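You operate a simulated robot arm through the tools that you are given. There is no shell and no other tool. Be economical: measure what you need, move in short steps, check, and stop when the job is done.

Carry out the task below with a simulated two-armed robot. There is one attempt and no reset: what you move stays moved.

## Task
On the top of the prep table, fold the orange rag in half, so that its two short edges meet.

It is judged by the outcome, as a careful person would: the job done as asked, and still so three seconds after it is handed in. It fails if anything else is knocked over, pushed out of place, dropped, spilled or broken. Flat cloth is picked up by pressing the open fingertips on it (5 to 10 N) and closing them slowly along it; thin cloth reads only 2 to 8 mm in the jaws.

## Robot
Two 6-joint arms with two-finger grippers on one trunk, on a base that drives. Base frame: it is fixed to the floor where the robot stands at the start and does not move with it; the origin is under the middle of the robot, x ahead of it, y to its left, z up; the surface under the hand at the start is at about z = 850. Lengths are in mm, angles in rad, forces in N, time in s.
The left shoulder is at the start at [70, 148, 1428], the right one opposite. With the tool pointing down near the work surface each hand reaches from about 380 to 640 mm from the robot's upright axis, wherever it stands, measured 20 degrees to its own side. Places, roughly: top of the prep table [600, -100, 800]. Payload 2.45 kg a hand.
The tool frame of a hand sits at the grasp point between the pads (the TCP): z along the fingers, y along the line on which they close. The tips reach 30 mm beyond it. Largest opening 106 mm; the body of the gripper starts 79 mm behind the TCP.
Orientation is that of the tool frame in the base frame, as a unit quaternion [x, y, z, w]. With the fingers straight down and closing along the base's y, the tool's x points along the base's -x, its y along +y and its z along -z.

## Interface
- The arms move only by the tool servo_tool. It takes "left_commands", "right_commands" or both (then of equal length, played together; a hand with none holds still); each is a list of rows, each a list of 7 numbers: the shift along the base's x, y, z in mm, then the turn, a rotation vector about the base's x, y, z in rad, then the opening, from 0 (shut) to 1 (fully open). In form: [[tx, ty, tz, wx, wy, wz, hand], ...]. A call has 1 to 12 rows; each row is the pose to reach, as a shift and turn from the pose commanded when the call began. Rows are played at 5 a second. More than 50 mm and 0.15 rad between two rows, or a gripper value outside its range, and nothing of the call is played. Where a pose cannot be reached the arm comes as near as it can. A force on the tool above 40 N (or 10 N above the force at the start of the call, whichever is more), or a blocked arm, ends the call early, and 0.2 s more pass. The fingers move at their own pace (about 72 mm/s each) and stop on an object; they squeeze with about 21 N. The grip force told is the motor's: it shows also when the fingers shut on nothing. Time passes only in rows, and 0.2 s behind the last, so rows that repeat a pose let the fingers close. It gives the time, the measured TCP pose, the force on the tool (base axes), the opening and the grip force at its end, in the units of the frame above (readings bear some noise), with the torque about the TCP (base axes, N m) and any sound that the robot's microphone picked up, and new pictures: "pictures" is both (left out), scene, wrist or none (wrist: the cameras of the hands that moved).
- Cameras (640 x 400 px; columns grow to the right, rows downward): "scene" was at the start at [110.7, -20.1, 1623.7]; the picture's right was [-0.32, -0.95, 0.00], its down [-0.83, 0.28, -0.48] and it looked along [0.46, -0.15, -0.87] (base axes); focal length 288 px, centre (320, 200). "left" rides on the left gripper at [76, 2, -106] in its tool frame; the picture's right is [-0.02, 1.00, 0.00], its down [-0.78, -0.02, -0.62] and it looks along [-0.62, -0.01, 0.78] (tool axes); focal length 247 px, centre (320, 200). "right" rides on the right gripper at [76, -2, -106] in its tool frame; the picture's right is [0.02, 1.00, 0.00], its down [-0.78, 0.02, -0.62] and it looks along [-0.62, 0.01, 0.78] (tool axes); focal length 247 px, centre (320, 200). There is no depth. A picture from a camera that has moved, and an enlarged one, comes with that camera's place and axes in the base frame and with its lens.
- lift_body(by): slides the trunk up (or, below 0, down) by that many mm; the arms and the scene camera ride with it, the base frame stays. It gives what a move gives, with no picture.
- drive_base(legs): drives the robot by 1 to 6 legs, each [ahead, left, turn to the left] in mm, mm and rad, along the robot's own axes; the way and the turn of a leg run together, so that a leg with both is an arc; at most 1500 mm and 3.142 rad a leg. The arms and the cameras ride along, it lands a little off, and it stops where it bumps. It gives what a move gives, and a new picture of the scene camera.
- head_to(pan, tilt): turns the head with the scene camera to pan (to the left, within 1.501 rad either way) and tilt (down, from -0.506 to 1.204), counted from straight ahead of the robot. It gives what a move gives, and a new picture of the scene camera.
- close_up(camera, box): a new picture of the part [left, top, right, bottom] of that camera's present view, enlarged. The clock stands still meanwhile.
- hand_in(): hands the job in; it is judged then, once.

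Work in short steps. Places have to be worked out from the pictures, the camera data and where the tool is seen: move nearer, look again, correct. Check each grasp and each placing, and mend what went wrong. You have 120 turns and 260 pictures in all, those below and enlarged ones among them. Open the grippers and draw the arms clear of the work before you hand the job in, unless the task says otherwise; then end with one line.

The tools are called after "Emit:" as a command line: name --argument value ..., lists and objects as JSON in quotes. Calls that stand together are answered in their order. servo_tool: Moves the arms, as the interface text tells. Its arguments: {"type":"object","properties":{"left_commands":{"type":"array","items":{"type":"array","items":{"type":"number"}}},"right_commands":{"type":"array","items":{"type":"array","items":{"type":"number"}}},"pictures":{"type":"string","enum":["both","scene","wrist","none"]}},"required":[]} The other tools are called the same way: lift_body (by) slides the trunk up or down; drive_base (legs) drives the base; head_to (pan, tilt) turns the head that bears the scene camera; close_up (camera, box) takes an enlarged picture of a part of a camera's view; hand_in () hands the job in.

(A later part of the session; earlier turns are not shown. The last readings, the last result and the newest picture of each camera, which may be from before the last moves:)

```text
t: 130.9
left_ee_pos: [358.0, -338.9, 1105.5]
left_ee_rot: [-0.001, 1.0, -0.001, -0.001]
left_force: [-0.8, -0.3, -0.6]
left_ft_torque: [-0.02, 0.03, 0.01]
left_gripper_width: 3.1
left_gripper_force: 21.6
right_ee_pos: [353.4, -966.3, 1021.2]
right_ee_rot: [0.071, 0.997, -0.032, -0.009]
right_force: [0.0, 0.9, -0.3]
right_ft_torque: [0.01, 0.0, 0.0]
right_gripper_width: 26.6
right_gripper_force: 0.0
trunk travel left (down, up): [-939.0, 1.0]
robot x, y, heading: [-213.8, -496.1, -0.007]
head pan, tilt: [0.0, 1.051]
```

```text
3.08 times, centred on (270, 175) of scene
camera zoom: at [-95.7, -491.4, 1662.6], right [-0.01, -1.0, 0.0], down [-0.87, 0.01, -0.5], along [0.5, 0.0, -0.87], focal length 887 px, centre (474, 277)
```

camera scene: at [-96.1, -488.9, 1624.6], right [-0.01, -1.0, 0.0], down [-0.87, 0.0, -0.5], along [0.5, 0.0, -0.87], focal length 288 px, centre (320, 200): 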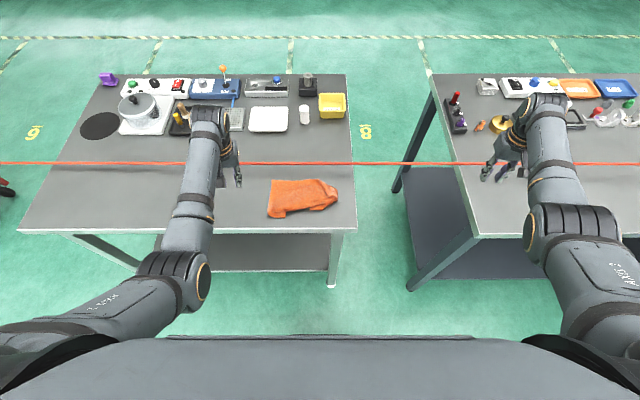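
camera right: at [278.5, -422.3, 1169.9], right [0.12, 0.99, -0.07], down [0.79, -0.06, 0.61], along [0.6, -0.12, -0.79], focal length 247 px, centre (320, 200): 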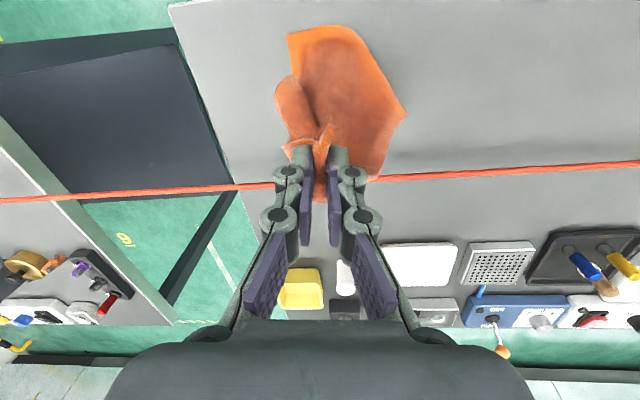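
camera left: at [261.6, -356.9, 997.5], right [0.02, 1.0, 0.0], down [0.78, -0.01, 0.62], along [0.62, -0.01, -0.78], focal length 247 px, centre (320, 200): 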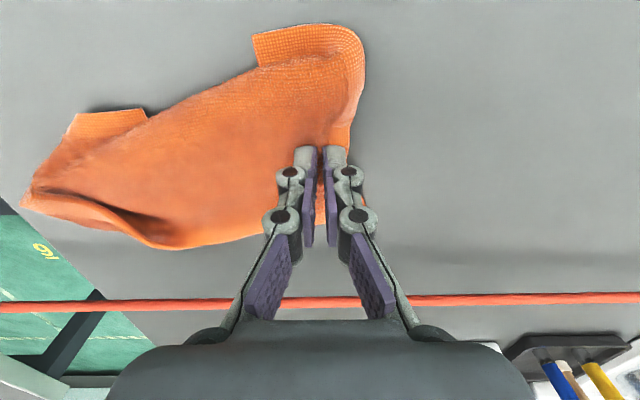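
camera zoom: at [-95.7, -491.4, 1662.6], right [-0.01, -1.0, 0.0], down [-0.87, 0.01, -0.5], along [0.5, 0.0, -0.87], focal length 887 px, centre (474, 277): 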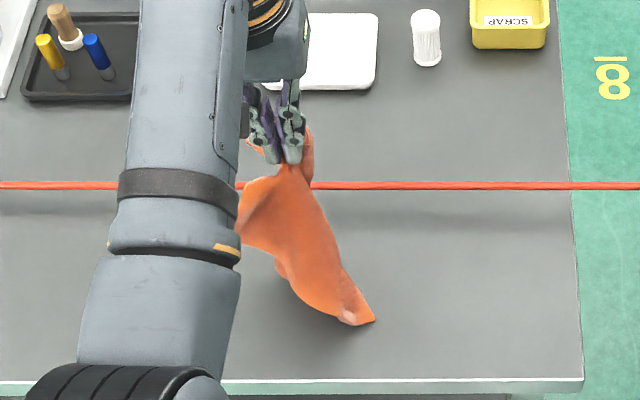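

It hangs open, with the tail touching at about (326,−374). I'll lay it to the left: lower along a slope with the arm, then finish the travel by driving.

Emit:
servo_tool --left_commands '[[0, 5, -14, 0, 0, 0, 0], [0, 11, -28, 0, 0, 0, 0], [0, 18, -43, 0, 0, 0, 0], [0, 26, -58, 0, 0, 0, 0], [0, 35, -73, 0, 0, 0, 0], [0, 45, -88, 0, 0, 0, 0], [0, 57, -103, 0, 0, 0, 0], [0, 70, -118, 0, 0, 0, 0], [0, 84, -132, 0, 0, 0, 0], [0, 98, -146, 0, 0, 0, 0], [0, 114, -158, 0, 0, 0, 0]]' --pictures "none"

Emit:
drive_base --legs '[[0, 80, 0]]'

Emit:
close_up --camera "scene" --box '[180, 120, 360, 240]'

```text
t: 133.3
left_ee_pos: [358.1, -223.5, 947.1]
left_ee_rot: [-0.001, 1.0, -0.002, 0.0]
left_force: [-0.2, 1.4, 0.0]
left_ft_torque: [0.03, 0.0, 0.06]
left_gripper_width: 3.5
left_gripper_force: 21.4
right_ee_pos: [352.5, -965.4, 1021.3]
right_ee_rot: [0.072, 0.997, -0.032, -0.009]
right_force: [-0.2, 0.6, 0.0]
right_ft_torque: [-0.01, -0.01, 0.0]
right_gripper_width: 26.3
right_gripper_force: 0.0
trunk travel left (down, up): [-939.0, 1.0]
robot x, y, heading: [-209.5, -488.7, -0.005]
head pan, tilt: [0.0, 1.051]
```

```text
t: 134.4
left_ee_pos: [358.0, -151.3, 949.5]
left_ee_rot: [0.0, 1.0, 0.001, 0.0]
left_force: [0.4, -0.4, 0.5]
left_ft_torque: [0.05, 0.02, 0.04]
left_gripper_width: 3.2
left_gripper_force: 20.8
right_ee_pos: [352.8, -892.1, 1018.3]
right_ee_rot: [0.072, 0.997, -0.029, -0.01]
right_force: [0.1, -0.6, -0.8]
right_ft_torque: [0.06, 0.0, 0.01]
right_gripper_width: 26.4
right_gripper_force: 0.1
trunk travel left (down, up): [-939.0, 1.0]
robot x, y, heading: [-211.1, -410.0, -0.012]
head pan, tilt: [0.0, 1.051]
camera scene: at [-95.4, -420.2, 1662.5], right [-0.01, -1.0, -0.01], down [-0.87, 0.01, -0.5], along [0.5, 0.0, -0.87], focal length 288 px, centre (320, 200)
```

scene: 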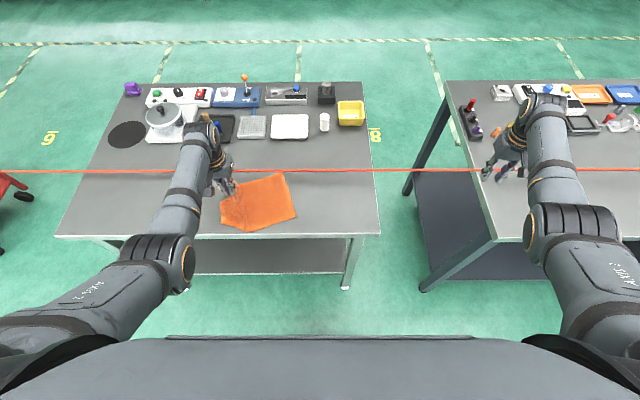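

```text
3.33 times, centred on (270, 180) of scene
camera zoom: at [-95.4, -420.2, 1662.5], right [-0.01, -1.0, -0.01], down [-0.87, 0.01, -0.5], along [0.5, 0.0, -0.87], focal length 961 px, centre (487, 267)
```

zoom: 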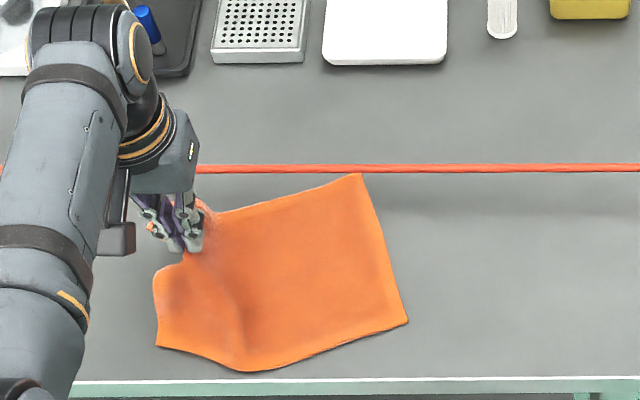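

It's fully open now. The far-right corner sits under the cord line, so before folding I'll straighten the rag and bring it nearer to me. First I'll lower this end while pulling left and nearer, then release.

Emit:
servo_tool --left_commands '[[-3, 6, -12, 0, 0, 0, 0], [-6, 13, -24, 0, 0, 0, 0], [-10, 21, -36, 0, 0, 0, 0], [-14, 30, -47, 0, 0, 0, 0], [-18, 40, -55, 0, 0, 0, 0], [-23, 52, -58, 0, 0, 0, 0], [-27, 62, -60, 0, 0, 0, 0], [-27, 62, -62, 0, 0, 0, 0.08], [-27, 62, -62, 0, 0, 0, 0.22], [-27, 62, -35, 0, 0, 0, 0.22], [-27, 75, 10, 0, 0, 0, 0.22], [-27, 105, 40, 0, 0, 0, 0.22]]' --pictures "none"

Emit:
close_up --camera "scene" --box '[180, 120, 360, 240]'

```text
t: 137.0
left_ee_pos: [331.5, -39.5, 985.7]
left_ee_rot: [-0.001, 1.0, -0.002, 0.0]
left_force: [-0.2, 0.2, 0.0]
left_ft_torque: [-0.03, -0.02, -0.02]
left_gripper_width: 23.1
left_gripper_force: 0.0
right_ee_pos: [352.2, -886.5, 1021.9]
right_ee_rot: [0.072, 0.997, -0.033, -0.01]
right_force: [0.7, 0.1, 0.6]
right_ft_torque: [-0.02, 0.04, 0.04]
right_gripper_width: 26.5
right_gripper_force: 0.1
trunk travel left (down, up): [-939.0, 1.0]
robot x, y, heading: [-210.7, -409.4, -0.009]
head pan, tilt: [0.0, 1.051]
```

```text
3.33 times, centred on (270, 180) of scene
camera zoom: at [-95.7, -409.5, 1662.5], right [-0.01, -1.0, 0.0], down [-0.87, 0.01, -0.5], along [0.5, 0.0, -0.87], focal length 961 px, centre (487, 267)
```

zoom: 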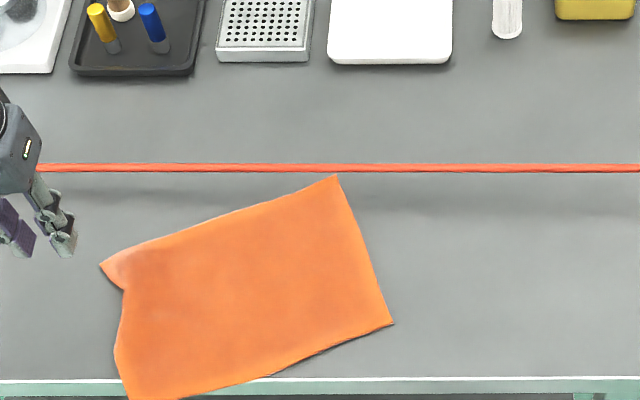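

Flat, a clean rectangle, but turned about 26°: corners at about (481,−253), (311,−321), (374,−33), (235,−88). With both hands pressing lightly, left end pushed away and right end pulled nearer, I can rotate it square and keep it clear of the cord and the table edge. I'll centre the robot first.

Emit:
drive_base --legs '[[0, 225, 0]]'

Emit:
servo_tool --left_commands '[[-5, -42, -10, 0, 0, 0, 0], [-10, -85, -20, 0, 0, 0, 0], [-14, -128, -30, 0, 0, 0, 0], [-18, -170, -40, 0, 0, 0, 0], [-20, -205, -48, 0, 0, 0, 0], [-22, -235, -55, 0, 0, 0, 0], [-22, -250, -65, 0, 0, 0, 0], [-22, -255, -75, 0, 0, 0, 0], [-22, -255, -82, 0, 0, 0, 0], [-22, -255, -82, 0, 0, 0, 0]]' --right_commands '[[5, 42, -10, 0, 0, 0, 0], [9, 85, -20, 0, 0, 0, 0], [13, 128, -30, 0, 0, 0, 0], [17, 170, -40, 0, 0, 0, 0], [21, 213, -50, 0, 0, 0, 0], [25, 256, -60, 0, 0, 0, 0], [29, 299, -70, 0, 0, 0, 0], [32, 340, -85, 0, 0, 0, 0], [34, 370, -100, 0, 0, 0, 0], [36, 385, -115, 0, 0, 0, 0]]' --pictures "both"

```text
t: 138.7
left_ee_pos: [334.1, 180.9, 988.2]
left_ee_rot: [0.0, 1.0, 0.0, -0.001]
left_force: [0.2, 0.2, 0.4]
left_ft_torque: [0.01, -0.04, 0.02]
left_gripper_width: 23.7
left_gripper_force: 0.2
right_ee_pos: [353.4, -665.1, 1018.5]
right_ee_rot: [0.072, 0.997, -0.031, -0.01]
right_force: [0.7, -0.2, 0.6]
right_ft_torque: [0.03, -0.03, 0.04]
right_gripper_width: 26.3
right_gripper_force: 0.0
trunk travel left (down, up): [-939.0, 1.0]
robot x, y, heading: [-208.8, -186.7, -0.008]
head pan, tilt: [0.0, 1.051]
camera scene: at [-94.0, -190.5, 1662.6], right [-0.01, -1.0, 0.0], down [-0.87, 0.01, -0.5], along [0.5, 0.0, -0.87], focal length 288 px, centre (320, 200)
```

scene: 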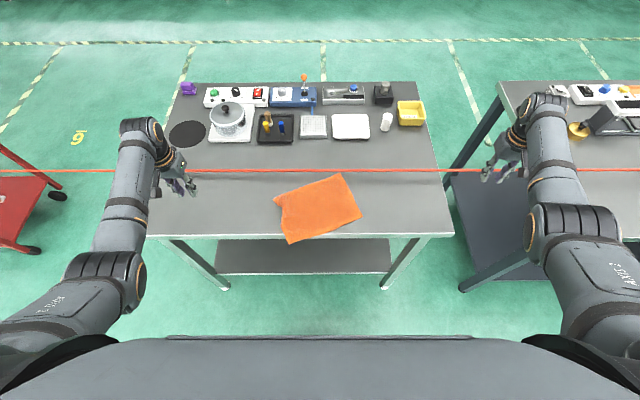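

```text
t: 140.9
left_ee_pos: [310.7, -71.5, 904.2]
left_ee_rot: [0.0, 1.0, -0.002, -0.001]
left_force: [0.3, -0.6, -0.2]
left_ft_torque: [0.02, 0.01, -0.01]
left_gripper_width: 0.0
left_gripper_force: 21.3
right_ee_pos: [371.3, -293.0, 926.8]
right_ee_rot: [0.073, 0.997, -0.031, -0.009]
right_force: [-0.2, 0.0, -0.6]
right_ft_torque: [0.01, -0.01, 0.0]
right_gripper_width: 0.0
right_gripper_force: 20.6
right hand out of reach, approached as far as the arm can: row 9, 10
trunk travel left (down, up): [-939.0, 1.0]
robot x, y, heading: [-208.3, -185.4, -0.002]
head pan, tilt: [0.0, 1.051]
camera scene: at [-95.4, -186.9, 1662.7], right [-0.01, -1.0, 0.0], down [-0.87, 0.01, -0.5], along [0.5, 0.0, -0.87], focal length 288 px, centre (320, 200)
camera right: at [297.4, -277.6, 1034.6], right [0.12, 0.99, -0.06], down [0.79, -0.06, 0.61], along [0.6, -0.13, -0.79], focal length 247 px, centre (320, 200)
camera left: at [234.0, -68.6, 1011.0], right [0.02, 1.0, 0.0], down [0.78, -0.02, 0.62], along [0.62, -0.02, -0.78], focal length 247 px, centre (320, 200)
```

scene: 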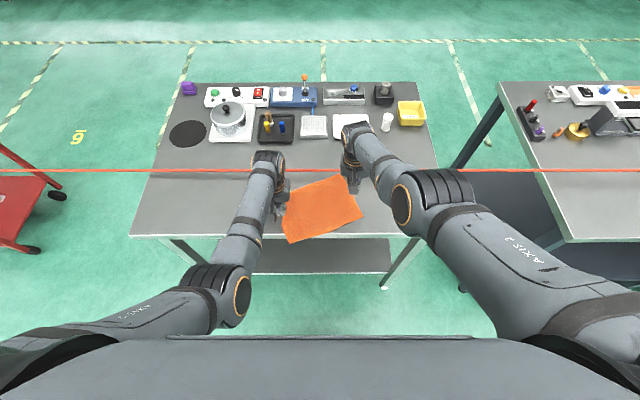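
right: 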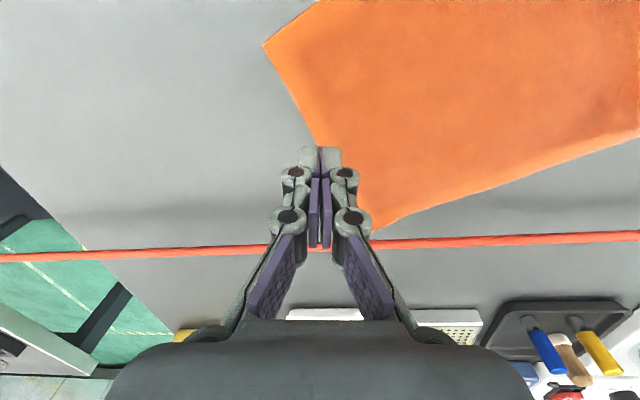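
left: 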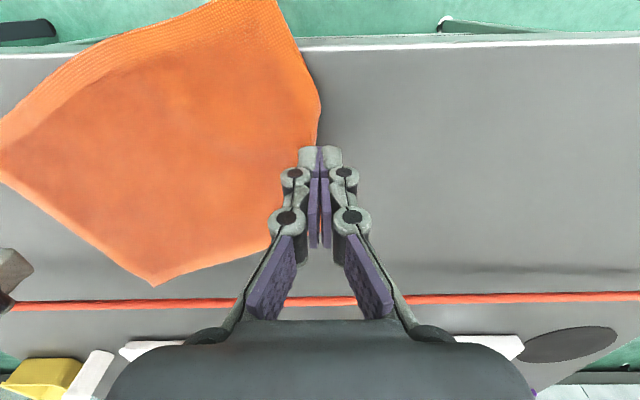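

Both hands are poised at the rag's ends. I'll move each about 12 mm onto the cloth and press lightly.

Emit:
servo_tool --left_commands '[[0, -7, -8, 0, 0, 0, 0], [0, -14, -16, 0, 0, 0, 0], [0, -14, -20, 0, 0, 0, 0], [0, -14, -23, 0, 0, 0, 0], [0, -14, -23, 0, 0, 0, 0]]' --right_commands '[[-4, 0, -5, 0, 0, 0, 0], [-8, 2, -10, 0, 0, 0, 0], [-8, 4, -15, 0, 0, 0, 0], [-8, 4, -19, 0, 0, 0, 0], [-8, 4, -20, 0, 0, 0, 0]]' --pictures "wrist"

```text
t: 142.1
left_ee_pos: [310.8, -86.5, 882.8]
left_ee_rot: [0.001, 1.0, -0.002, 0.001]
left_force: [-0.5, -1.2, 7.4]
left_ft_torque: [-0.02, 0.0, -0.03]
left_gripper_width: 0.1
left_gripper_force: 20.5
right_ee_pos: [359.1, -290.6, 910.3]
right_ee_rot: [0.072, 0.997, -0.032, -0.009]
right_force: [-0.6, 0.2, -0.8]
right_ft_torque: [0.01, 0.03, 0.0]
right_gripper_width: 0.1
right_gripper_force: 20.9
right hand out of reach, approached as far as the arm can: row 4, 5
trunk travel left (down, up): [-939.0, 1.0]
robot x, y, heading: [-211.9, -189.7, -0.005]
head pan, tilt: [0.0, 1.051]
camera right: at [286.1, -275.6, 1017.7], right [0.12, 0.99, -0.06], down [0.79, -0.06, 0.61], along [0.6, -0.13, -0.79], focal length 247 px, centre (320, 200)
camera left: at [235.2, -82.4, 988.6], right [0.02, 1.0, 0.0], down [0.78, -0.02, 0.62], along [0.62, -0.02, -0.78], focal length 247 px, centre (320, 200)
```

right: 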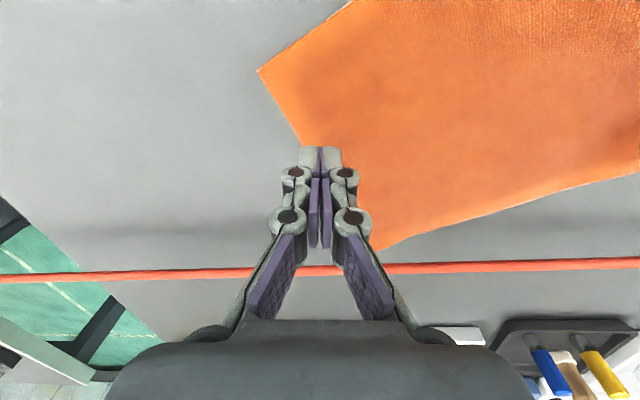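
left: 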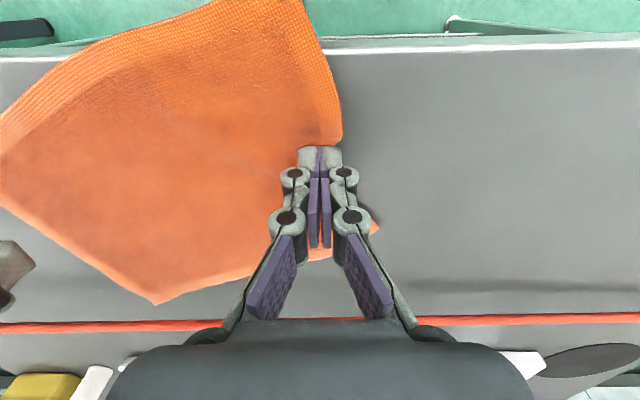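

The right arm is at its reach limit with the trunk raised. I'll lift both hands 45 mm, drop the trunk back 40 mm, and press again.

Emit:
servo_tool --left_commands '[[0, 0, 22, 0, 0, 0, 0], [0, 0, 45, 0, 0, 0, 0]]' --right_commands '[[0, 0, 35, 0, 0, 0, 0], [0, 0, 65, 0, 0, 0, 0]]' --pictures "none"

Emit:
lift_body --by -40

```text
t: 142.7
left_ee_pos: [316.9, -77.7, 931.1]
left_ee_rot: [-0.001, 1.0, 0.002, 0.007]
left_force: [0.5, 0.0, 0.4]
left_ft_torque: [-0.02, 0.0, 0.01]
left_gripper_width: 0.2
left_gripper_force: 20.8
right_ee_pos: [358.5, -292.1, 975.7]
right_ee_rot: [0.072, 0.997, -0.033, -0.01]
right_force: [-0.3, -1.6, 0.7]
right_ft_torque: [0.03, 0.02, 0.02]
right_gripper_width: 0.0
right_gripper_force: 21.3
trunk travel left (down, up): [-939.0, 1.0]
robot x, y, heading: [-211.3, -187.6, -0.008]
head pan, tilt: [0.0, 1.051]
```

```text
t: 143.5
left_ee_pos: [316.2, -76.9, 889.6]
left_ee_rot: [-0.002, 1.0, 0.005, 0.004]
left_force: [-0.7, 1.1, 0.0]
left_ft_torque: [0.02, 0.03, 0.01]
left_gripper_width: 0.0
left_gripper_force: 21.4
right_ee_pos: [359.1, -291.7, 933.5]
right_ee_rot: [0.073, 0.997, -0.032, -0.011]
right_force: [-0.9, 0.3, -0.2]
right_ft_torque: [-0.01, 0.03, -0.02]
right_gripper_width: 0.0
right_gripper_force: 20.9
trunk travel left (down, up): [-899.0, 41.0]
robot x, y, heading: [-211.8, -186.6, -0.007]
head pan, tilt: [0.0, 1.051]
```

Reach should be better now, so I'll press both: left at (311,−88), right at (378,−282).

Emit:
servo_tool --left_commands '[[-2, -5, 2, 0, 0, 0, 0], [-5, -11, 2, 0, 0, 0, 0], [-5, -11, -3, 0, 0, 0, 0], [-5, -11, -7, 0, 0, 0, 0], [-5, -11, -8, 0, 0, 0, 0]]' --right_commands '[[8, 3, -15, 0, 0, 0, 0], [16, 6, -30, 0, 0, 0, 0], [19, 9, -40, 0, 0, 0, 0], [19, 9, -47, 0, 0, 0, 0], [19, 9, -50, 0, 0, 0, 0]]' --pictures "none"

```text
t: 144.7
left_ee_pos: [314.0, -74.1, 881.2]
left_ee_rot: [-0.006, 1.0, 0.014, 0.007]
left_force: [1.9, 0.8, 2.7]
left_ft_torque: [0.0, 0.01, 0.0]
left_gripper_width: 0.1
left_gripper_force: 21.3
right_ee_pos: [372.5, -286.9, 889.1]
right_ee_rot: [0.073, 0.997, -0.032, -0.009]
right_force: [0.7, 0.2, -1.6]
right_ft_torque: [0.0, -0.03, -0.01]
right_gripper_width: 0.1
right_gripper_force: 20.8
right hand out of reach, approached as far as the arm can: row 3, 4, 5
trunk travel left (down, up): [-899.0, 41.0]
robot x, y, heading: [-210.0, -183.8, -0.003]
head pan, tilt: [0.0, 1.051]
```

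The left is pressing; the right is just short of reach. I'll back the right off 14 mm in x so it can get down.

Emit:
servo_tool --left_commands '[[0, -4, -1, 0, 0, 0, 0], [0, -4, -1, 0, 0, 0, 0], [0, -4, -1, 0, 0, 0, 0], [0, -4, -1, 0, 0, 0, 0]]' --right_commands '[[-8, 2, 0, 0, 0, 0, 0], [-14, 4, 0, 0, 0, 0, 0], [-14, 4, -2, 0, 0, 0, 0], [-14, 4, -4, 0, 0, 0, 0]]' --pictures "wrist"

```text
t: 145.7
left_ee_pos: [311.8, -75.0, 881.6]
left_ee_rot: [-0.007, 1.0, 0.017, 0.008]
left_force: [5.0, -0.7, 27.2]
left_ft_torque: [-0.08, -0.09, 0.0]
left_gripper_width: 0.0
left_gripper_force: 20.6
right_ee_pos: [355.2, -281.6, 887.0]
right_ee_rot: [0.072, 0.997, -0.031, -0.009]
right_force: [-0.8, -0.3, -0.5]
right_ft_torque: [0.0, -0.01, 0.01]
right_gripper_width: 0.2
right_gripper_force: 21.2
trunk travel left (down, up): [-899.0, 41.0]
robot x, y, heading: [-208.9, -188.2, -0.005]
head pan, tilt: [0.0, 1.051]
camera right: at [281.5, -267.5, 993.7], right [0.12, 0.99, -0.06], down [0.79, -0.06, 0.61], along [0.6, -0.12, -0.79], focal length 247 px, centre (320, 200)
camera left: at [234.5, -76.3, 985.0], right [0.01, 1.0, 0.03], down [0.77, -0.03, 0.63], along [0.63, 0.02, -0.77], focal length 247 px, centre (320, 200)
```

right: 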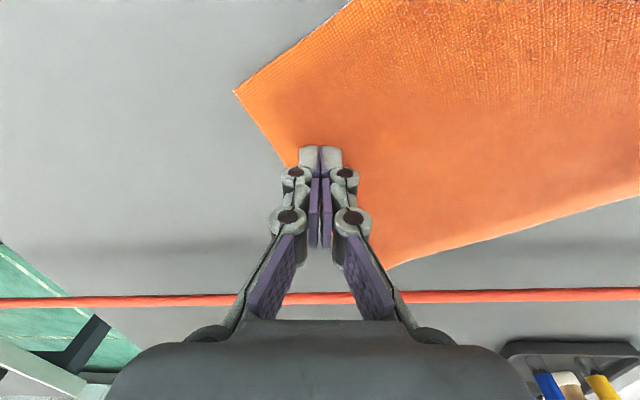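
left: 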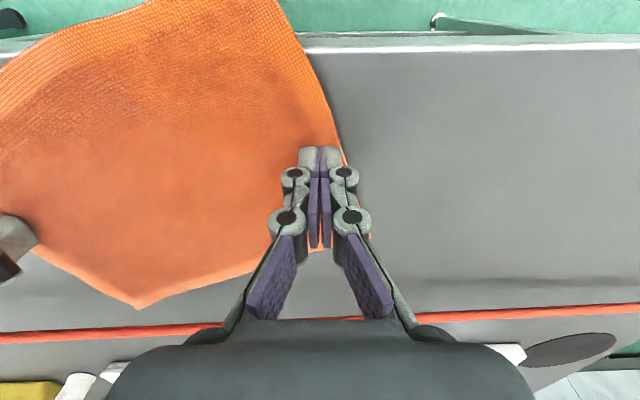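

Both tips are on the cloth. I'll ease the left, press the right, then turn the rag clockwise with opposite moves (left +45 in x, right −43) plus matching yaw.

Emit:
servo_tool --left_commands '[[0, 0, 1.2, 0, 0, 0, 0], [0, 0, 1.2, 0, 0, 0, 0], [7, 1, 1.2, 0, 0, -0.07, 0], [15, 1, 1.2, 0, 0, -0.14, 0], [22, 1, 1.2, 0, 0, -0.21, 0], [30, 1, 1.2, 0, 0, -0.28, 0], [37, 1, 1.2, 0, 0, -0.35, 0], [45, 0, 1.2, 0, 0, -0.42, 0], [45, 0, 1.2, 0, 0, -0.42, 0]]' --right_commands '[[0, 0, -3, 0, 0, 0, 0], [0, 0, -5, 0, 0, 0, 0], [-7, -1, -5, 0, 0, -0.07, 0], [-14, -1, -5, 0, 0, -0.14, 0], [-21, -1, -5, 0, 0, -0.21, 0], [-28, -1, -5, 0, 0, -0.28, 0], [-35, -1, -5, 0, 0, -0.35, 0], [-43, 0, -5, 0, 0, -0.42, 0], [-43, 0, -5, 0, 0, -0.42, 0]]' --pictures "none"

Emit:
close_up --camera "scene" --box '[230, 130, 410, 250]'

```text
t: 146.4
left_ee_pos: [314.0, -73.0, 880.0]
left_ee_rot: [0.003, 1.0, 0.018, 0.008]
left_force: [-4.5, -1.5, 15.4]
left_ft_torque: [-0.04, 0.17, -0.02]
left_gripper_width: 0.0
left_gripper_force: 21.4
right_ee_pos: [355.2, -282.5, 880.0]
right_ee_rot: [0.083, 0.996, -0.032, -0.008]
right_force: [-0.5, -0.5, 3.1]
right_ft_torque: [0.02, 0.04, -0.02]
right_gripper_width: 0.0
right_gripper_force: 21.3
trunk travel left (down, up): [-899.0, 41.0]
robot x, y, heading: [-208.7, -186.9, -0.008]
head pan, tilt: [0.0, 1.051]
stopped in row 3 (left hand): the force on the tool passed its limit at 54 N (the readings are from after the stop); the commanded pose is now the measured one
```

```text
3.33 times, centred on (320, 190) of scene
camera zoom: at [-96.9, -186.9, 1622.6], right [-0.01, -1.0, 0.0], down [-0.87, 0.01, -0.5], along [0.5, 0.0, -0.87], focal length 961 px, centre (320, 233)
```

zoom: 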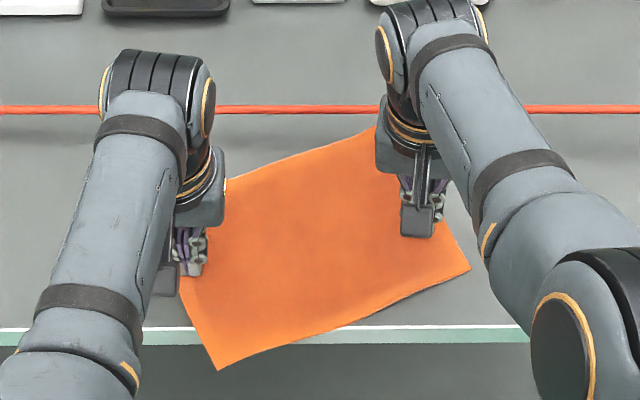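

The left pressed too hard (force stop). I'll raise it 2 mm and repeat the turn.

Emit:
servo_tool --left_commands '[[0, 0, 2, 0, 0, 0, 0], [7, 0, 2, 0, 0, -0.07, 0], [15, 0, 2, 0, 0, -0.14, 0], [22, 0, 2, 0, 0, -0.21, 0], [30, 0, 2, 0, 0, -0.28, 0], [37, 0, 2, 0, 0, -0.35, 0], [44, 0, 2, 0, 0, -0.4, 0], [44, 0, 2, 0, 0, -0.4, 0]]' --right_commands '[[0, 0, 0, 0, 0, 0, 0], [-7, 0, 0, 0, 0, -0.07, 0], [-14, 0, 0, 0, 0, -0.14, 0], [-21, 0, 0, 0, 0, -0.21, 0], [-28, 0, 0, 0, 0, -0.28, 0], [-35, 0, 0, 0, 0, -0.35, 0], [-43, 0, 0, 0, 0, -0.4, 0], [-43, 0, 0, 0, 0, -0.4, 0]]' --pictures "none"

Emit:
close_up --camera "scene" --box '[230, 130, 410, 250]'

```text
t: 148.2
left_ee_pos: [356.4, -74.2, 881.1]
left_ee_rot: [0.203, 0.979, 0.016, 0.009]
left_force: [-2.3, 0.0, 6.5]
left_ft_torque: [-0.02, 0.08, 0.0]
left_gripper_width: 0.0
left_gripper_force: 20.7
right_ee_pos: [316.4, -288.9, 884.2]
right_ee_rot: [0.282, 0.959, -0.032, -0.01]
right_force: [0.0, -1.1, 0.0]
right_ft_torque: [-0.01, 0.01, -0.02]
right_gripper_width: 0.0
right_gripper_force: 20.9
trunk travel left (down, up): [-899.0, 41.0]
robot x, y, heading: [-210.7, -188.6, -0.004]
head pan, tilt: [0.0, 1.051]
```

```text
3.33 times, centred on (320, 190) of scene
camera zoom: at [-96.0, -186.5, 1622.7], right [-0.01, -1.0, 0.0], down [-0.87, 0.01, -0.5], along [0.5, 0.0, -0.87], focal length 961 px, centre (320, 233)
```

zoom: 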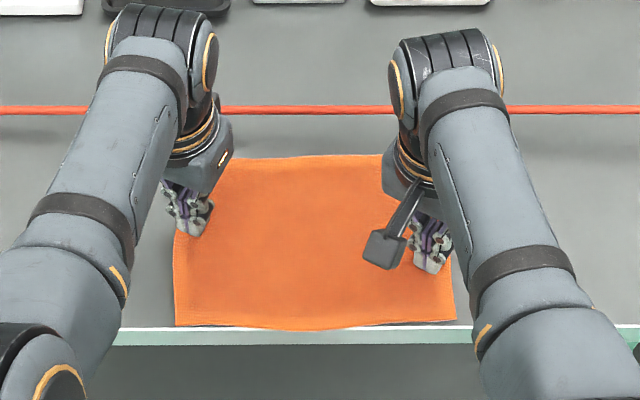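

The rag is now square, flat and clear: x 256–433, y −306…−59. For the fold I'll pinch the left edge at its middle with the left hand and swing it over in a high arc. I'm lifting both hands and shifting the base right so the left arm has room for the arc.

Emit:
servo_tool --left_commands '[[0, 0, 25, 0, 0, 0.1, 0], [0, 10, 50, 0, 0, 0.2, 0.1], [-3, 40, 60, 0, 0, 0.3, 0.22], [-6, 80, 65, 0, 0, 0.4, 0.22]]' --right_commands '[[0, 0, 25, 0, 0, 0, 0], [0, -10, 50, 0, 0, 0, 0], [0, -40, 60, 0, 0, 0, 0], [0, -80, 65, 0, 0, 0, 0]]' --pictures "none"

Emit:
drive_base --legs '[[0, -143, 0]]'

Emit:
close_up --camera "scene" --box '[200, 140, 340, 240]'

```text
t: 149.2
left_ee_pos: [352.4, 5.7, 944.2]
left_ee_rot: [0.004, 1.0, 0.016, 0.005]
left_force: [-0.3, -0.2, -0.3]
left_ft_torque: [-0.03, -0.05, 0.04]
left_gripper_width: 23.1
left_gripper_force: 0.0
right_ee_pos: [313.1, -363.5, 944.4]
right_ee_rot: [0.28, 0.96, -0.028, -0.016]
right_force: [-0.7, -1.2, 0.0]
right_ft_torque: [-0.01, -0.02, -0.01]
right_gripper_width: 0.0
right_gripper_force: 21.0
trunk travel left (down, up): [-899.0, 41.0]
robot x, y, heading: [-208.5, -185.7, -0.006]
head pan, tilt: [0.0, 1.051]
```

```text
t: 150.6
left_ee_pos: [351.5, -135.9, 945.0]
left_ee_rot: [0.003, 1.0, 0.015, 0.005]
left_force: [0.2, 0.0, 0.2]
left_ft_torque: [-0.05, 0.03, -0.01]
left_gripper_width: 23.4
left_gripper_force: 0.1
right_ee_pos: [313.1, -505.5, 945.6]
right_ee_rot: [0.278, 0.96, -0.031, -0.015]
right_force: [-0.3, 0.0, 0.6]
right_ft_torque: [-0.02, 0.03, 0.01]
right_gripper_width: 0.2
right_gripper_force: 21.3
trunk travel left (down, up): [-899.0, 41.0]
robot x, y, heading: [-206.3, -329.8, -0.0]
head pan, tilt: [0.0, 1.051]
camera scene: at [-94.8, -327.2, 1622.6], right [-0.01, -1.0, 0.0], down [-0.87, 0.0, -0.5], along [0.5, 0.0, -0.87], focal length 288 px, centre (320, 200)
```

scene: 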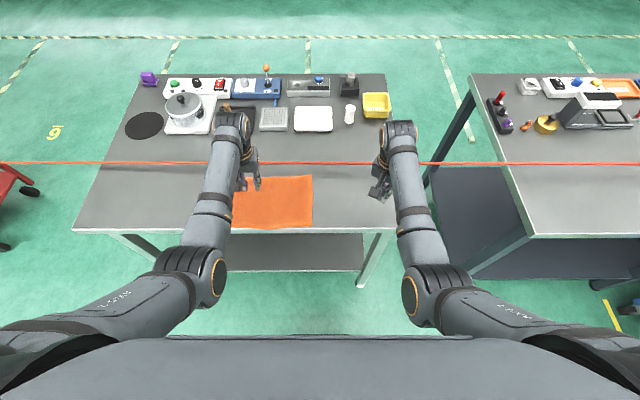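

```text
4.00 times, centred on (270, 190) of scene
camera zoom: at [-94.8, -327.2, 1622.6], right [-0.01, -1.0, 0.0], down [-0.87, 0.0, -0.5], along [0.5, 0.0, -0.87], focal length 1153 px, centre (520, 240)
```

zoom: 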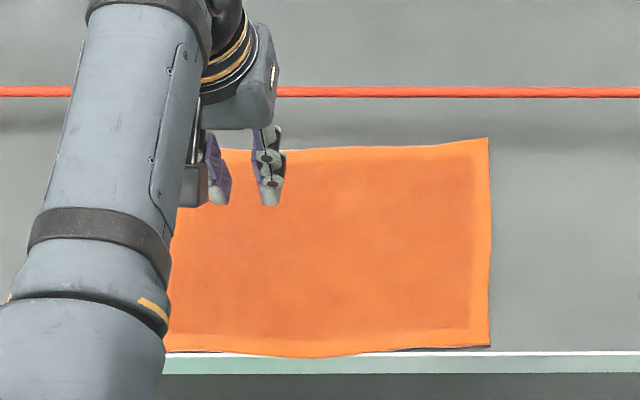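

The right edge is at y≈−303. I'll bring the left hand over the left edge's middle, about (347,−82), low.

Emit:
servo_tool --left_commands '[[-2, 25, -10, -0.03, 0, 0, 0.22], [-4, 52, -25, -0.03, 0, 0, 0.22], [-4, 54, -40, -0.03, 0, 0, 0.22], [-4, 54, -48, -0.03, 0, 0, 0.22]]' --pictures "wrist"

```text
t: 151.6
left_ee_pos: [348.3, -82.1, 896.4]
left_ee_rot: [0.003, 1.0, 0.001, 0.004]
left_force: [0.0, -0.5, -1.2]
left_ft_torque: [0.0, -0.02, -0.02]
left_gripper_width: 23.4
left_gripper_force: 0.0
right_ee_pos: [313.1, -507.4, 946.1]
right_ee_rot: [0.278, 0.96, -0.029, -0.015]
right_force: [-0.3, 0.5, 0.1]
right_ft_torque: [0.01, 0.01, 0.04]
right_gripper_width: 0.2
right_gripper_force: 21.0
trunk travel left (down, up): [-899.0, 41.0]
robot x, y, heading: [-209.1, -331.5, -0.009]
head pan, tilt: [0.0, 1.051]
camera left: at [270.4, -79.7, 1001.9], right [0.03, 1.0, 0.0], down [0.78, -0.02, 0.63], along [0.63, -0.02, -0.78], focal length 247 px, centre (320, 200)
```

left: 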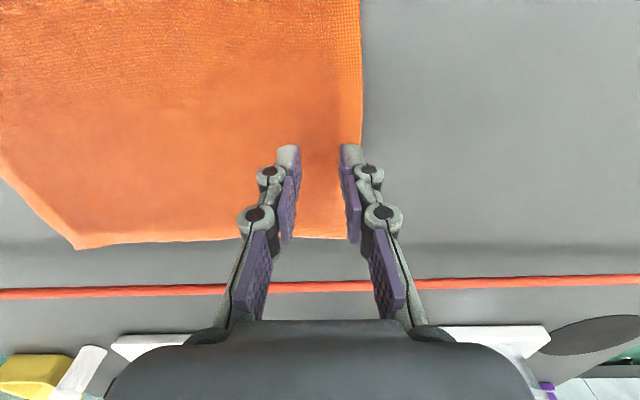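

The left edge is at y≈−54, so the grip is 26 mm inside; the mirror target is y≈−277. I'll press and close.

Emit:
servo_tool --left_commands '[[0, 3, -6, 0, 0, 0, 0.2], [0, 3, -11, 0, 0, 0, 0.2], [0, 3, -14, 0, 0, 0, 0.2], [0, 3, -14, 0, 0, 0, 0.16], [0, 3, -14, 0, 0, 0, 0.11], [0, 3, -14, 0, 0, 0, 0.06], [0, 3, -14, 0, 0, 0, 0.02], [0, 3, -14, 0, 0, 0, 0], [0, 3, -14, 0, 0, 0, 0], [0, 3, -5, 0, 0, 0, 0]]' --pictures "none"

```text
t: 153.8
left_ee_pos: [346.7, -80.8, 892.4]
left_ee_rot: [0.002, 1.0, 0.001, 0.005]
left_force: [0.7, 0.3, -0.3]
left_ft_torque: [0.04, -0.01, -0.01]
left_gripper_width: 3.4
left_gripper_force: 21.3
right_ee_pos: [313.4, -506.6, 946.0]
right_ee_rot: [0.279, 0.96, -0.029, -0.016]
right_force: [0.1, -1.0, -0.3]
right_ft_torque: [0.0, -0.01, 0.01]
right_gripper_width: 0.0
right_gripper_force: 20.8
trunk travel left (down, up): [-899.0, 41.0]
robot x, y, heading: [-208.9, -327.3, -0.005]
head pan, tilt: [0.0, 1.051]
```

Gripped (3.4 mm). I'll swing the edge up and over along an arc of about 98 mm radius, as far as just past vertical.

Emit:
servo_tool --left_commands '[[0, -1, 10, 0, 0, 0, 0], [0, -5, 26, 0, 0, 0, 0], [0, -13, 42, 0, 0, 0, 0], [0, -23, 56, 0, 0, 0, 0], [0, -35, 68, 0, 0, 0, 0], [0, -49, 78, 0, 0, 0, 0], [0, -64, 85, 0, 0, 0, 0], [0, -81, 89, 0, 0, 0, 0], [0, -98, 91, 0, 0, 0, 0], [0, -115, 89, 0, 0, 0, 0]]' --pictures "none"

Emit:
close_up --camera "scene" --box '[200, 140, 340, 240]'

```text
t: 156.0
left_ee_pos: [347.9, -196.2, 980.9]
left_ee_rot: [0.003, 1.0, 0.002, 0.005]
left_force: [0.0, 0.1, 0.1]
left_ft_torque: [0.05, 0.0, 0.0]
left_gripper_width: 3.4
left_gripper_force: 21.2
right_ee_pos: [312.0, -508.1, 944.8]
right_ee_rot: [0.279, 0.96, -0.028, -0.016]
right_force: [0.7, 0.1, 0.6]
right_ft_torque: [-0.01, 0.0, 0.01]
right_gripper_width: 0.1
right_gripper_force: 20.8
trunk travel left (down, up): [-899.0, 41.0]
robot x, y, heading: [-209.7, -331.2, -0.005]
head pan, tilt: [0.0, 1.051]
```

```text
4.00 times, centred on (270, 190) of scene
camera zoom: at [-94.8, -331.1, 1622.6], right [-0.01, -1.0, 0.0], down [-0.87, 0.01, -0.5], along [0.5, 0.0, -0.87], focal length 1153 px, centre (520, 240)
```

zoom: 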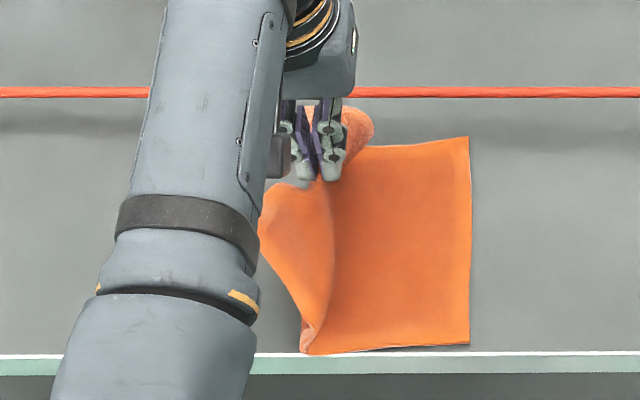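

The fold is forming well; the bottom right edge is now at y≈−292. I'll carry the held edge further by driving 60 mm right, then lower it onto the target, y≈−270.

Emit:
drive_base --legs '[[0, -60, 0]]'

Emit:
servo_tool --left_commands '[[0, -3, -15, 0, 0, 0, 0], [0, -6, -30, 0, 0, 0, 0], [0, -9, -45, 0, 0, 0, 0], [0, -11, -58, 0, 0, 0, 0], [0, -13, -70, 0, 0, 0, 0], [0, -14, -80, 0, 0, 0, 0], [0, -15, -88, 0, 0, 0, 0], [0, -15, -92, 0, 0, 0, 0]]' --pictures "wrist"

Emit:
close_up --camera "scene" --box '[240, 140, 380, 240]'

```text
t: 156.9
left_ee_pos: [347.2, -249.5, 980.6]
left_ee_rot: [0.002, 1.0, -0.002, 0.007]
left_force: [-0.6, 0.5, -0.1]
left_ft_torque: [-0.08, 0.0, 0.03]
left_gripper_width: 3.1
left_gripper_force: 21.0
right_ee_pos: [313.6, -561.6, 945.8]
right_ee_rot: [0.277, 0.96, -0.032, -0.014]
right_force: [-0.2, 0.5, 0.2]
right_ft_torque: [-0.07, 0.01, -0.02]
right_gripper_width: 0.0
right_gripper_force: 20.8
trunk travel left (down, up): [-899.0, 41.0]
robot x, y, heading: [-213.7, -389.4, 0.0]
head pan, tilt: [0.0, 1.051]
camera scene: at [-95.2, -380.6, 1622.5], right [0.0, -1.0, 0.01], down [-0.87, 0.0, -0.5], along [0.5, -0.01, -0.87], focal length 288 px, centre (320, 200)
```

scene: 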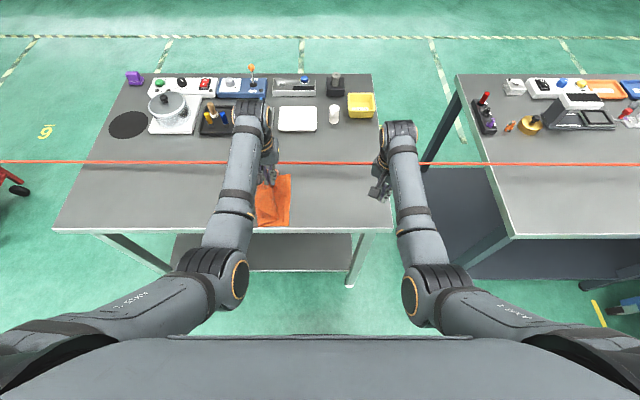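

```text
t: 158.7
left_ee_pos: [346.2, -268.6, 891.7]
left_ee_rot: [0.002, 1.0, 0.002, 0.008]
left_force: [0.0, 0.0, 9.8]
left_ft_torque: [0.05, 0.02, -0.01]
left_gripper_width: 3.3
left_gripper_force: 20.9
right_ee_pos: [311.6, -564.2, 946.6]
right_ee_rot: [0.278, 0.96, -0.029, -0.015]
right_force: [-0.5, 0.1, 0.0]
right_ft_torque: [0.02, -0.01, 0.01]
right_gripper_width: 0.3
right_gripper_force: 20.7
trunk travel left (down, up): [-899.0, 41.0]
robot x, y, heading: [-211.3, -387.5, -0.002]
head pan, tilt: [0.0, 1.051]
camera left: at [268.7, -266.4, 996.3], right [0.03, 1.0, 0.0], down [0.77, -0.02, 0.63], along [0.63, -0.01, -0.77], focal length 247 px, centre (320, 200)
```

left: 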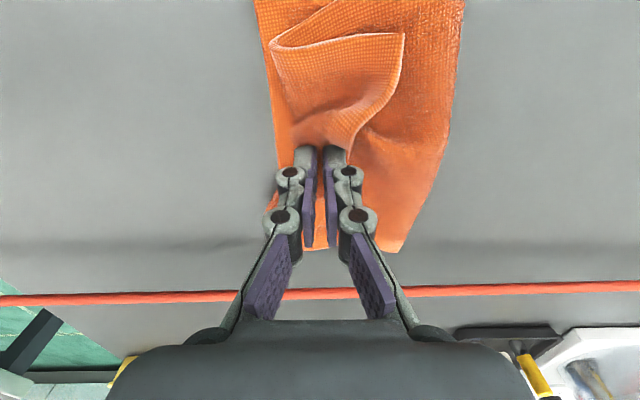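

```text
4.00 times, centred on (310, 190) of scene
camera zoom: at [-97.9, -389.4, 1623.0], right [-0.01, -1.0, 0.0], down [-0.87, 0.0, -0.5], along [0.5, 0.0, -0.87], focal length 1153 px, centre (360, 240)
```

zoom: 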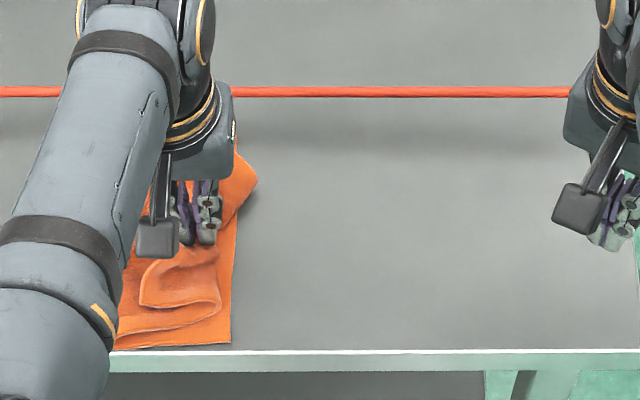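

The held part is in place. The near corner has doubled back, but it flattened by itself on release last time. I'll release gently, rise, and look.

Emit:
servo_tool --left_commands '[[0, 0, 1, 0, 0, 0, 0.05], [0, 0, 1, 0, 0, 0, 0.1], [0, 0, 1, 0, 0, 0, 0.16], [0, 0, 15, 0, 0, 0, 0.18], [0, 0, 45, 0, 0, 0, 0.18], [0, 10, 80, 0, 0, 0, 0.18], [0, 50, 95, 0, 0, 0, 0.18], [0, 95, 95, 0, 0, 0, 0.18], [0, 140, 95, 0, 0, 0, 0.18]]' --pictures "none"

Emit:
close_up --camera "scene" --box '[220, 150, 340, 240]'

```text
t: 160.7
left_ee_pos: [346.1, -128.1, 984.3]
left_ee_rot: [0.002, 1.0, 0.0, 0.006]
left_force: [-0.5, -0.3, -0.4]
left_ft_torque: [-0.04, 0.0, 0.0]
left_gripper_width: 19.2
left_gripper_force: 0.1
right_ee_pos: [312.9, -565.5, 946.3]
right_ee_rot: [0.278, 0.96, -0.029, -0.015]
right_force: [0.8, 0.9, -0.6]
right_ft_torque: [0.0, 0.03, 0.02]
right_gripper_width: 0.0
right_gripper_force: 21.1
trunk travel left (down, up): [-899.0, 41.0]
robot x, y, heading: [-210.4, -387.0, -0.003]
head pan, tilt: [0.0, 1.051]
```

```text
4.44 times, centred on (280, 195) of scene
camera zoom: at [-95.4, -387.2, 1622.6], right [-0.01, -1.0, 0.0], down [-0.87, 0.0, -0.5], along [0.5, 0.0, -0.87], focal length 1281 px, centre (498, 222)
```

zoom: 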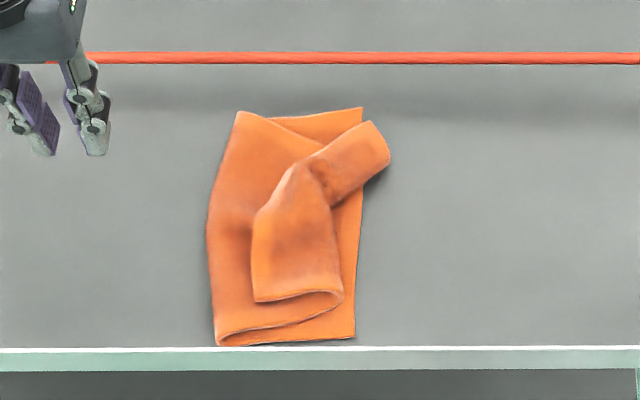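

The near half of the top edge is still doubled back, with its corner at about (286,−224). That flap is well exposed, so I'll pinch it with the left hand at (304,−248) and flip it over to the right corner.

Emit:
servo_tool --left_commands '[[-12, -35, -15, 0, 0, 0, 0.2], [-24, -75, -35, 0, 0, 0, 0.2], [-36, -105, -55, 0, 0, 0, 0.2], [-42, -120, -72, 0, 0, 0, 0.2], [-42, -120, -82, 0, 0, 0, 0.2]]' --pictures "wrist"

```text
t: 161.9
left_ee_pos: [304.8, -249.2, 902.5]
left_ee_rot: [0.002, 1.0, 0.001, 0.006]
left_force: [-0.8, 0.1, -0.8]
left_ft_torque: [0.02, -0.03, 0.01]
left_gripper_width: 21.2
left_gripper_force: 0.0
right_ee_pos: [312.7, -565.6, 945.7]
right_ee_rot: [0.279, 0.96, -0.029, -0.016]
right_force: [-0.1, -0.6, -0.3]
right_ft_torque: [0.0, 0.0, 0.03]
right_gripper_width: 0.0
right_gripper_force: 21.2
trunk travel left (down, up): [-899.0, 41.0]
robot x, y, heading: [-208.4, -390.8, -0.005]
head pan, tilt: [0.0, 1.051]
camera left: at [227.5, -246.3, 1007.8], right [0.03, 1.0, 0.0], down [0.78, -0.02, 0.63], along [0.63, -0.01, -0.78], focal length 247 px, centre (320, 200)
```

left: 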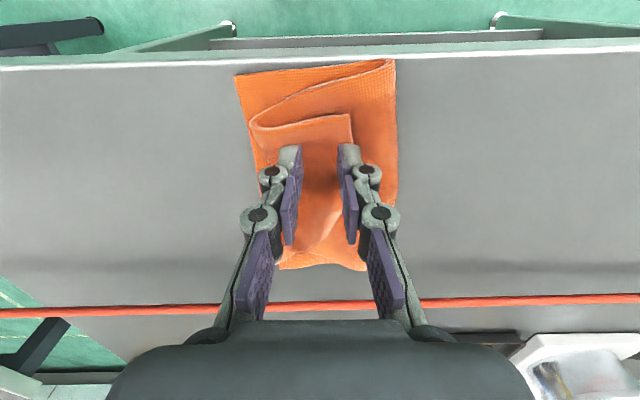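

The flap lies between the fingers. I'll shift slightly, press, and pinch it, then lift 15 mm.

Emit:
servo_tool --left_commands '[[-6, -5, -6, 0, 0, 0, 0.2], [-6, -5, -11, 0, 0, 0, 0.2], [-6, -5, -14, 0, 0, 0, 0.2], [-6, -5, -15, 0, 0, 0, 0.15], [-6, -5, -15, 0, 0, 0, 0.1], [-6, -5, -15, 0, 0, 0, 0.05], [-6, -5, -15, 0, 0, 0, 0], [-6, -5, -15, 0, 0, 0, 0], [-6, -5, 0, 0, 0, 0, 0]]' --pictures "wrist"

```text
t: 163.9
left_ee_pos: [298.3, -253.0, 902.5]
left_ee_rot: [0.003, 1.0, 0.002, 0.006]
left_force: [0.4, -0.3, 0.2]
left_ft_torque: [0.01, 0.02, 0.02]
left_gripper_width: 3.5
left_gripper_force: 20.7
right_ee_pos: [313.2, -565.5, 944.3]
right_ee_rot: [0.278, 0.96, -0.028, -0.015]
right_force: [-1.0, 0.7, 0.4]
right_ft_torque: [0.0, 0.02, -0.01]
right_gripper_width: 0.0
right_gripper_force: 21.1
trunk travel left (down, up): [-899.0, 41.0]
robot x, y, heading: [-211.8, -389.0, -0.008]
head pan, tilt: [0.0, 1.051]
camera left: at [221.2, -251.0, 1007.2], right [0.03, 1.0, 0.0], down [0.78, -0.02, 0.63], along [0.63, -0.01, -0.78], focal length 247 px, centre (320, 200)
```

left: 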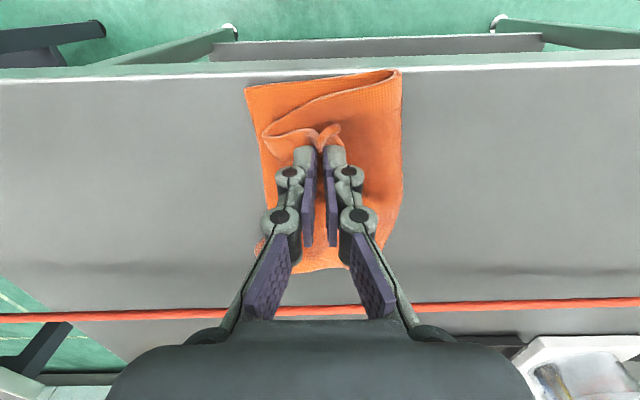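

Gripped (3.5 mm). I'll lift it about 35 mm to unroll the bend, then lay it at (277,−272), which puts its corner on the bottom near corner.

Emit:
servo_tool --left_commands '[[-3, -2, 14, 0, 0, 0, 0], [-6, -6, 26, 0, 0, 0, 0], [-9, -10, 32, 0, 0, 0, 0], [-12, -14, 32, 0, 0, 0, 0], [-16, -20, 26, 0, 0, 0, 0], [-19, -24, 16, 0, 0, 0, 0], [-21, -26, 4, 0, 0, 0, 0], [-21, -26, -8, 0, 0, 0, 0], [-21, -26, -13, 0, 0, 0, 0]]' --pictures "wrist"

Emit:
close_up --camera "scene" --box '[220, 150, 340, 240]'

```text
t: 166.1
left_ee_pos: [281.0, -244.9, 886.0]
left_ee_rot: [-0.004, 0.999, 0.032, 0.009]
left_force: [-1.0, -0.7, 11.1]
left_ft_torque: [-0.07, 0.02, 0.02]
left_gripper_width: 3.7
left_gripper_force: 20.9
right_ee_pos: [311.4, -567.5, 946.4]
right_ee_rot: [0.278, 0.96, -0.028, -0.015]
right_force: [0.5, -0.8, -0.4]
right_ft_torque: [0.03, 0.02, -0.01]
right_gripper_width: 0.0
right_gripper_force: 20.9
trunk travel left (down, up): [-899.0, 41.0]
robot x, y, heading: [-210.3, -388.9, -0.006]
head pan, tilt: [0.0, 1.051]
stopped in row 9 (left hand): the arm was blocked; the commanded pose is now the measured one
camera left: at [202.6, -248.5, 991.2], right [0.01, 1.0, 0.06], down [0.77, -0.05, 0.63], along [0.64, 0.04, -0.77], focal length 247 px, centre (320, 200)
```

left: 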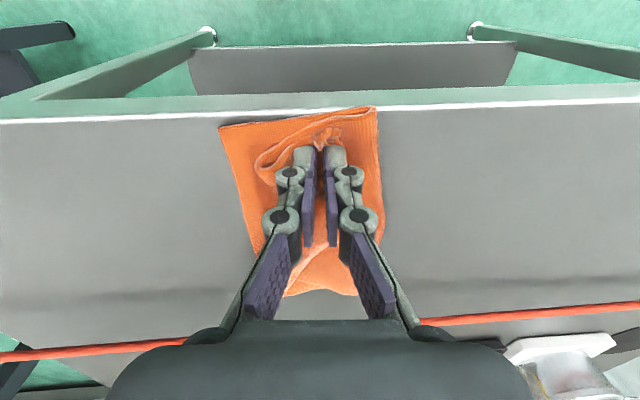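

```text
4.44 times, centred on (280, 195) of scene
camera zoom: at [-97.1, -390.8, 1622.8], right [-0.01, -1.0, 0.0], down [-0.87, 0.01, -0.5], along [0.5, 0.0, -0.87], focal length 1281 px, centre (498, 222)
```

zoom: 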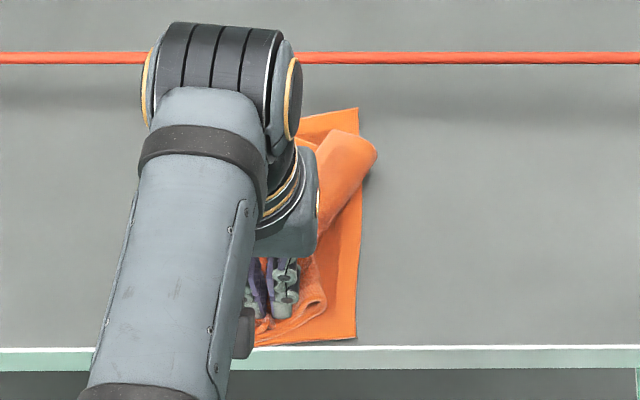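

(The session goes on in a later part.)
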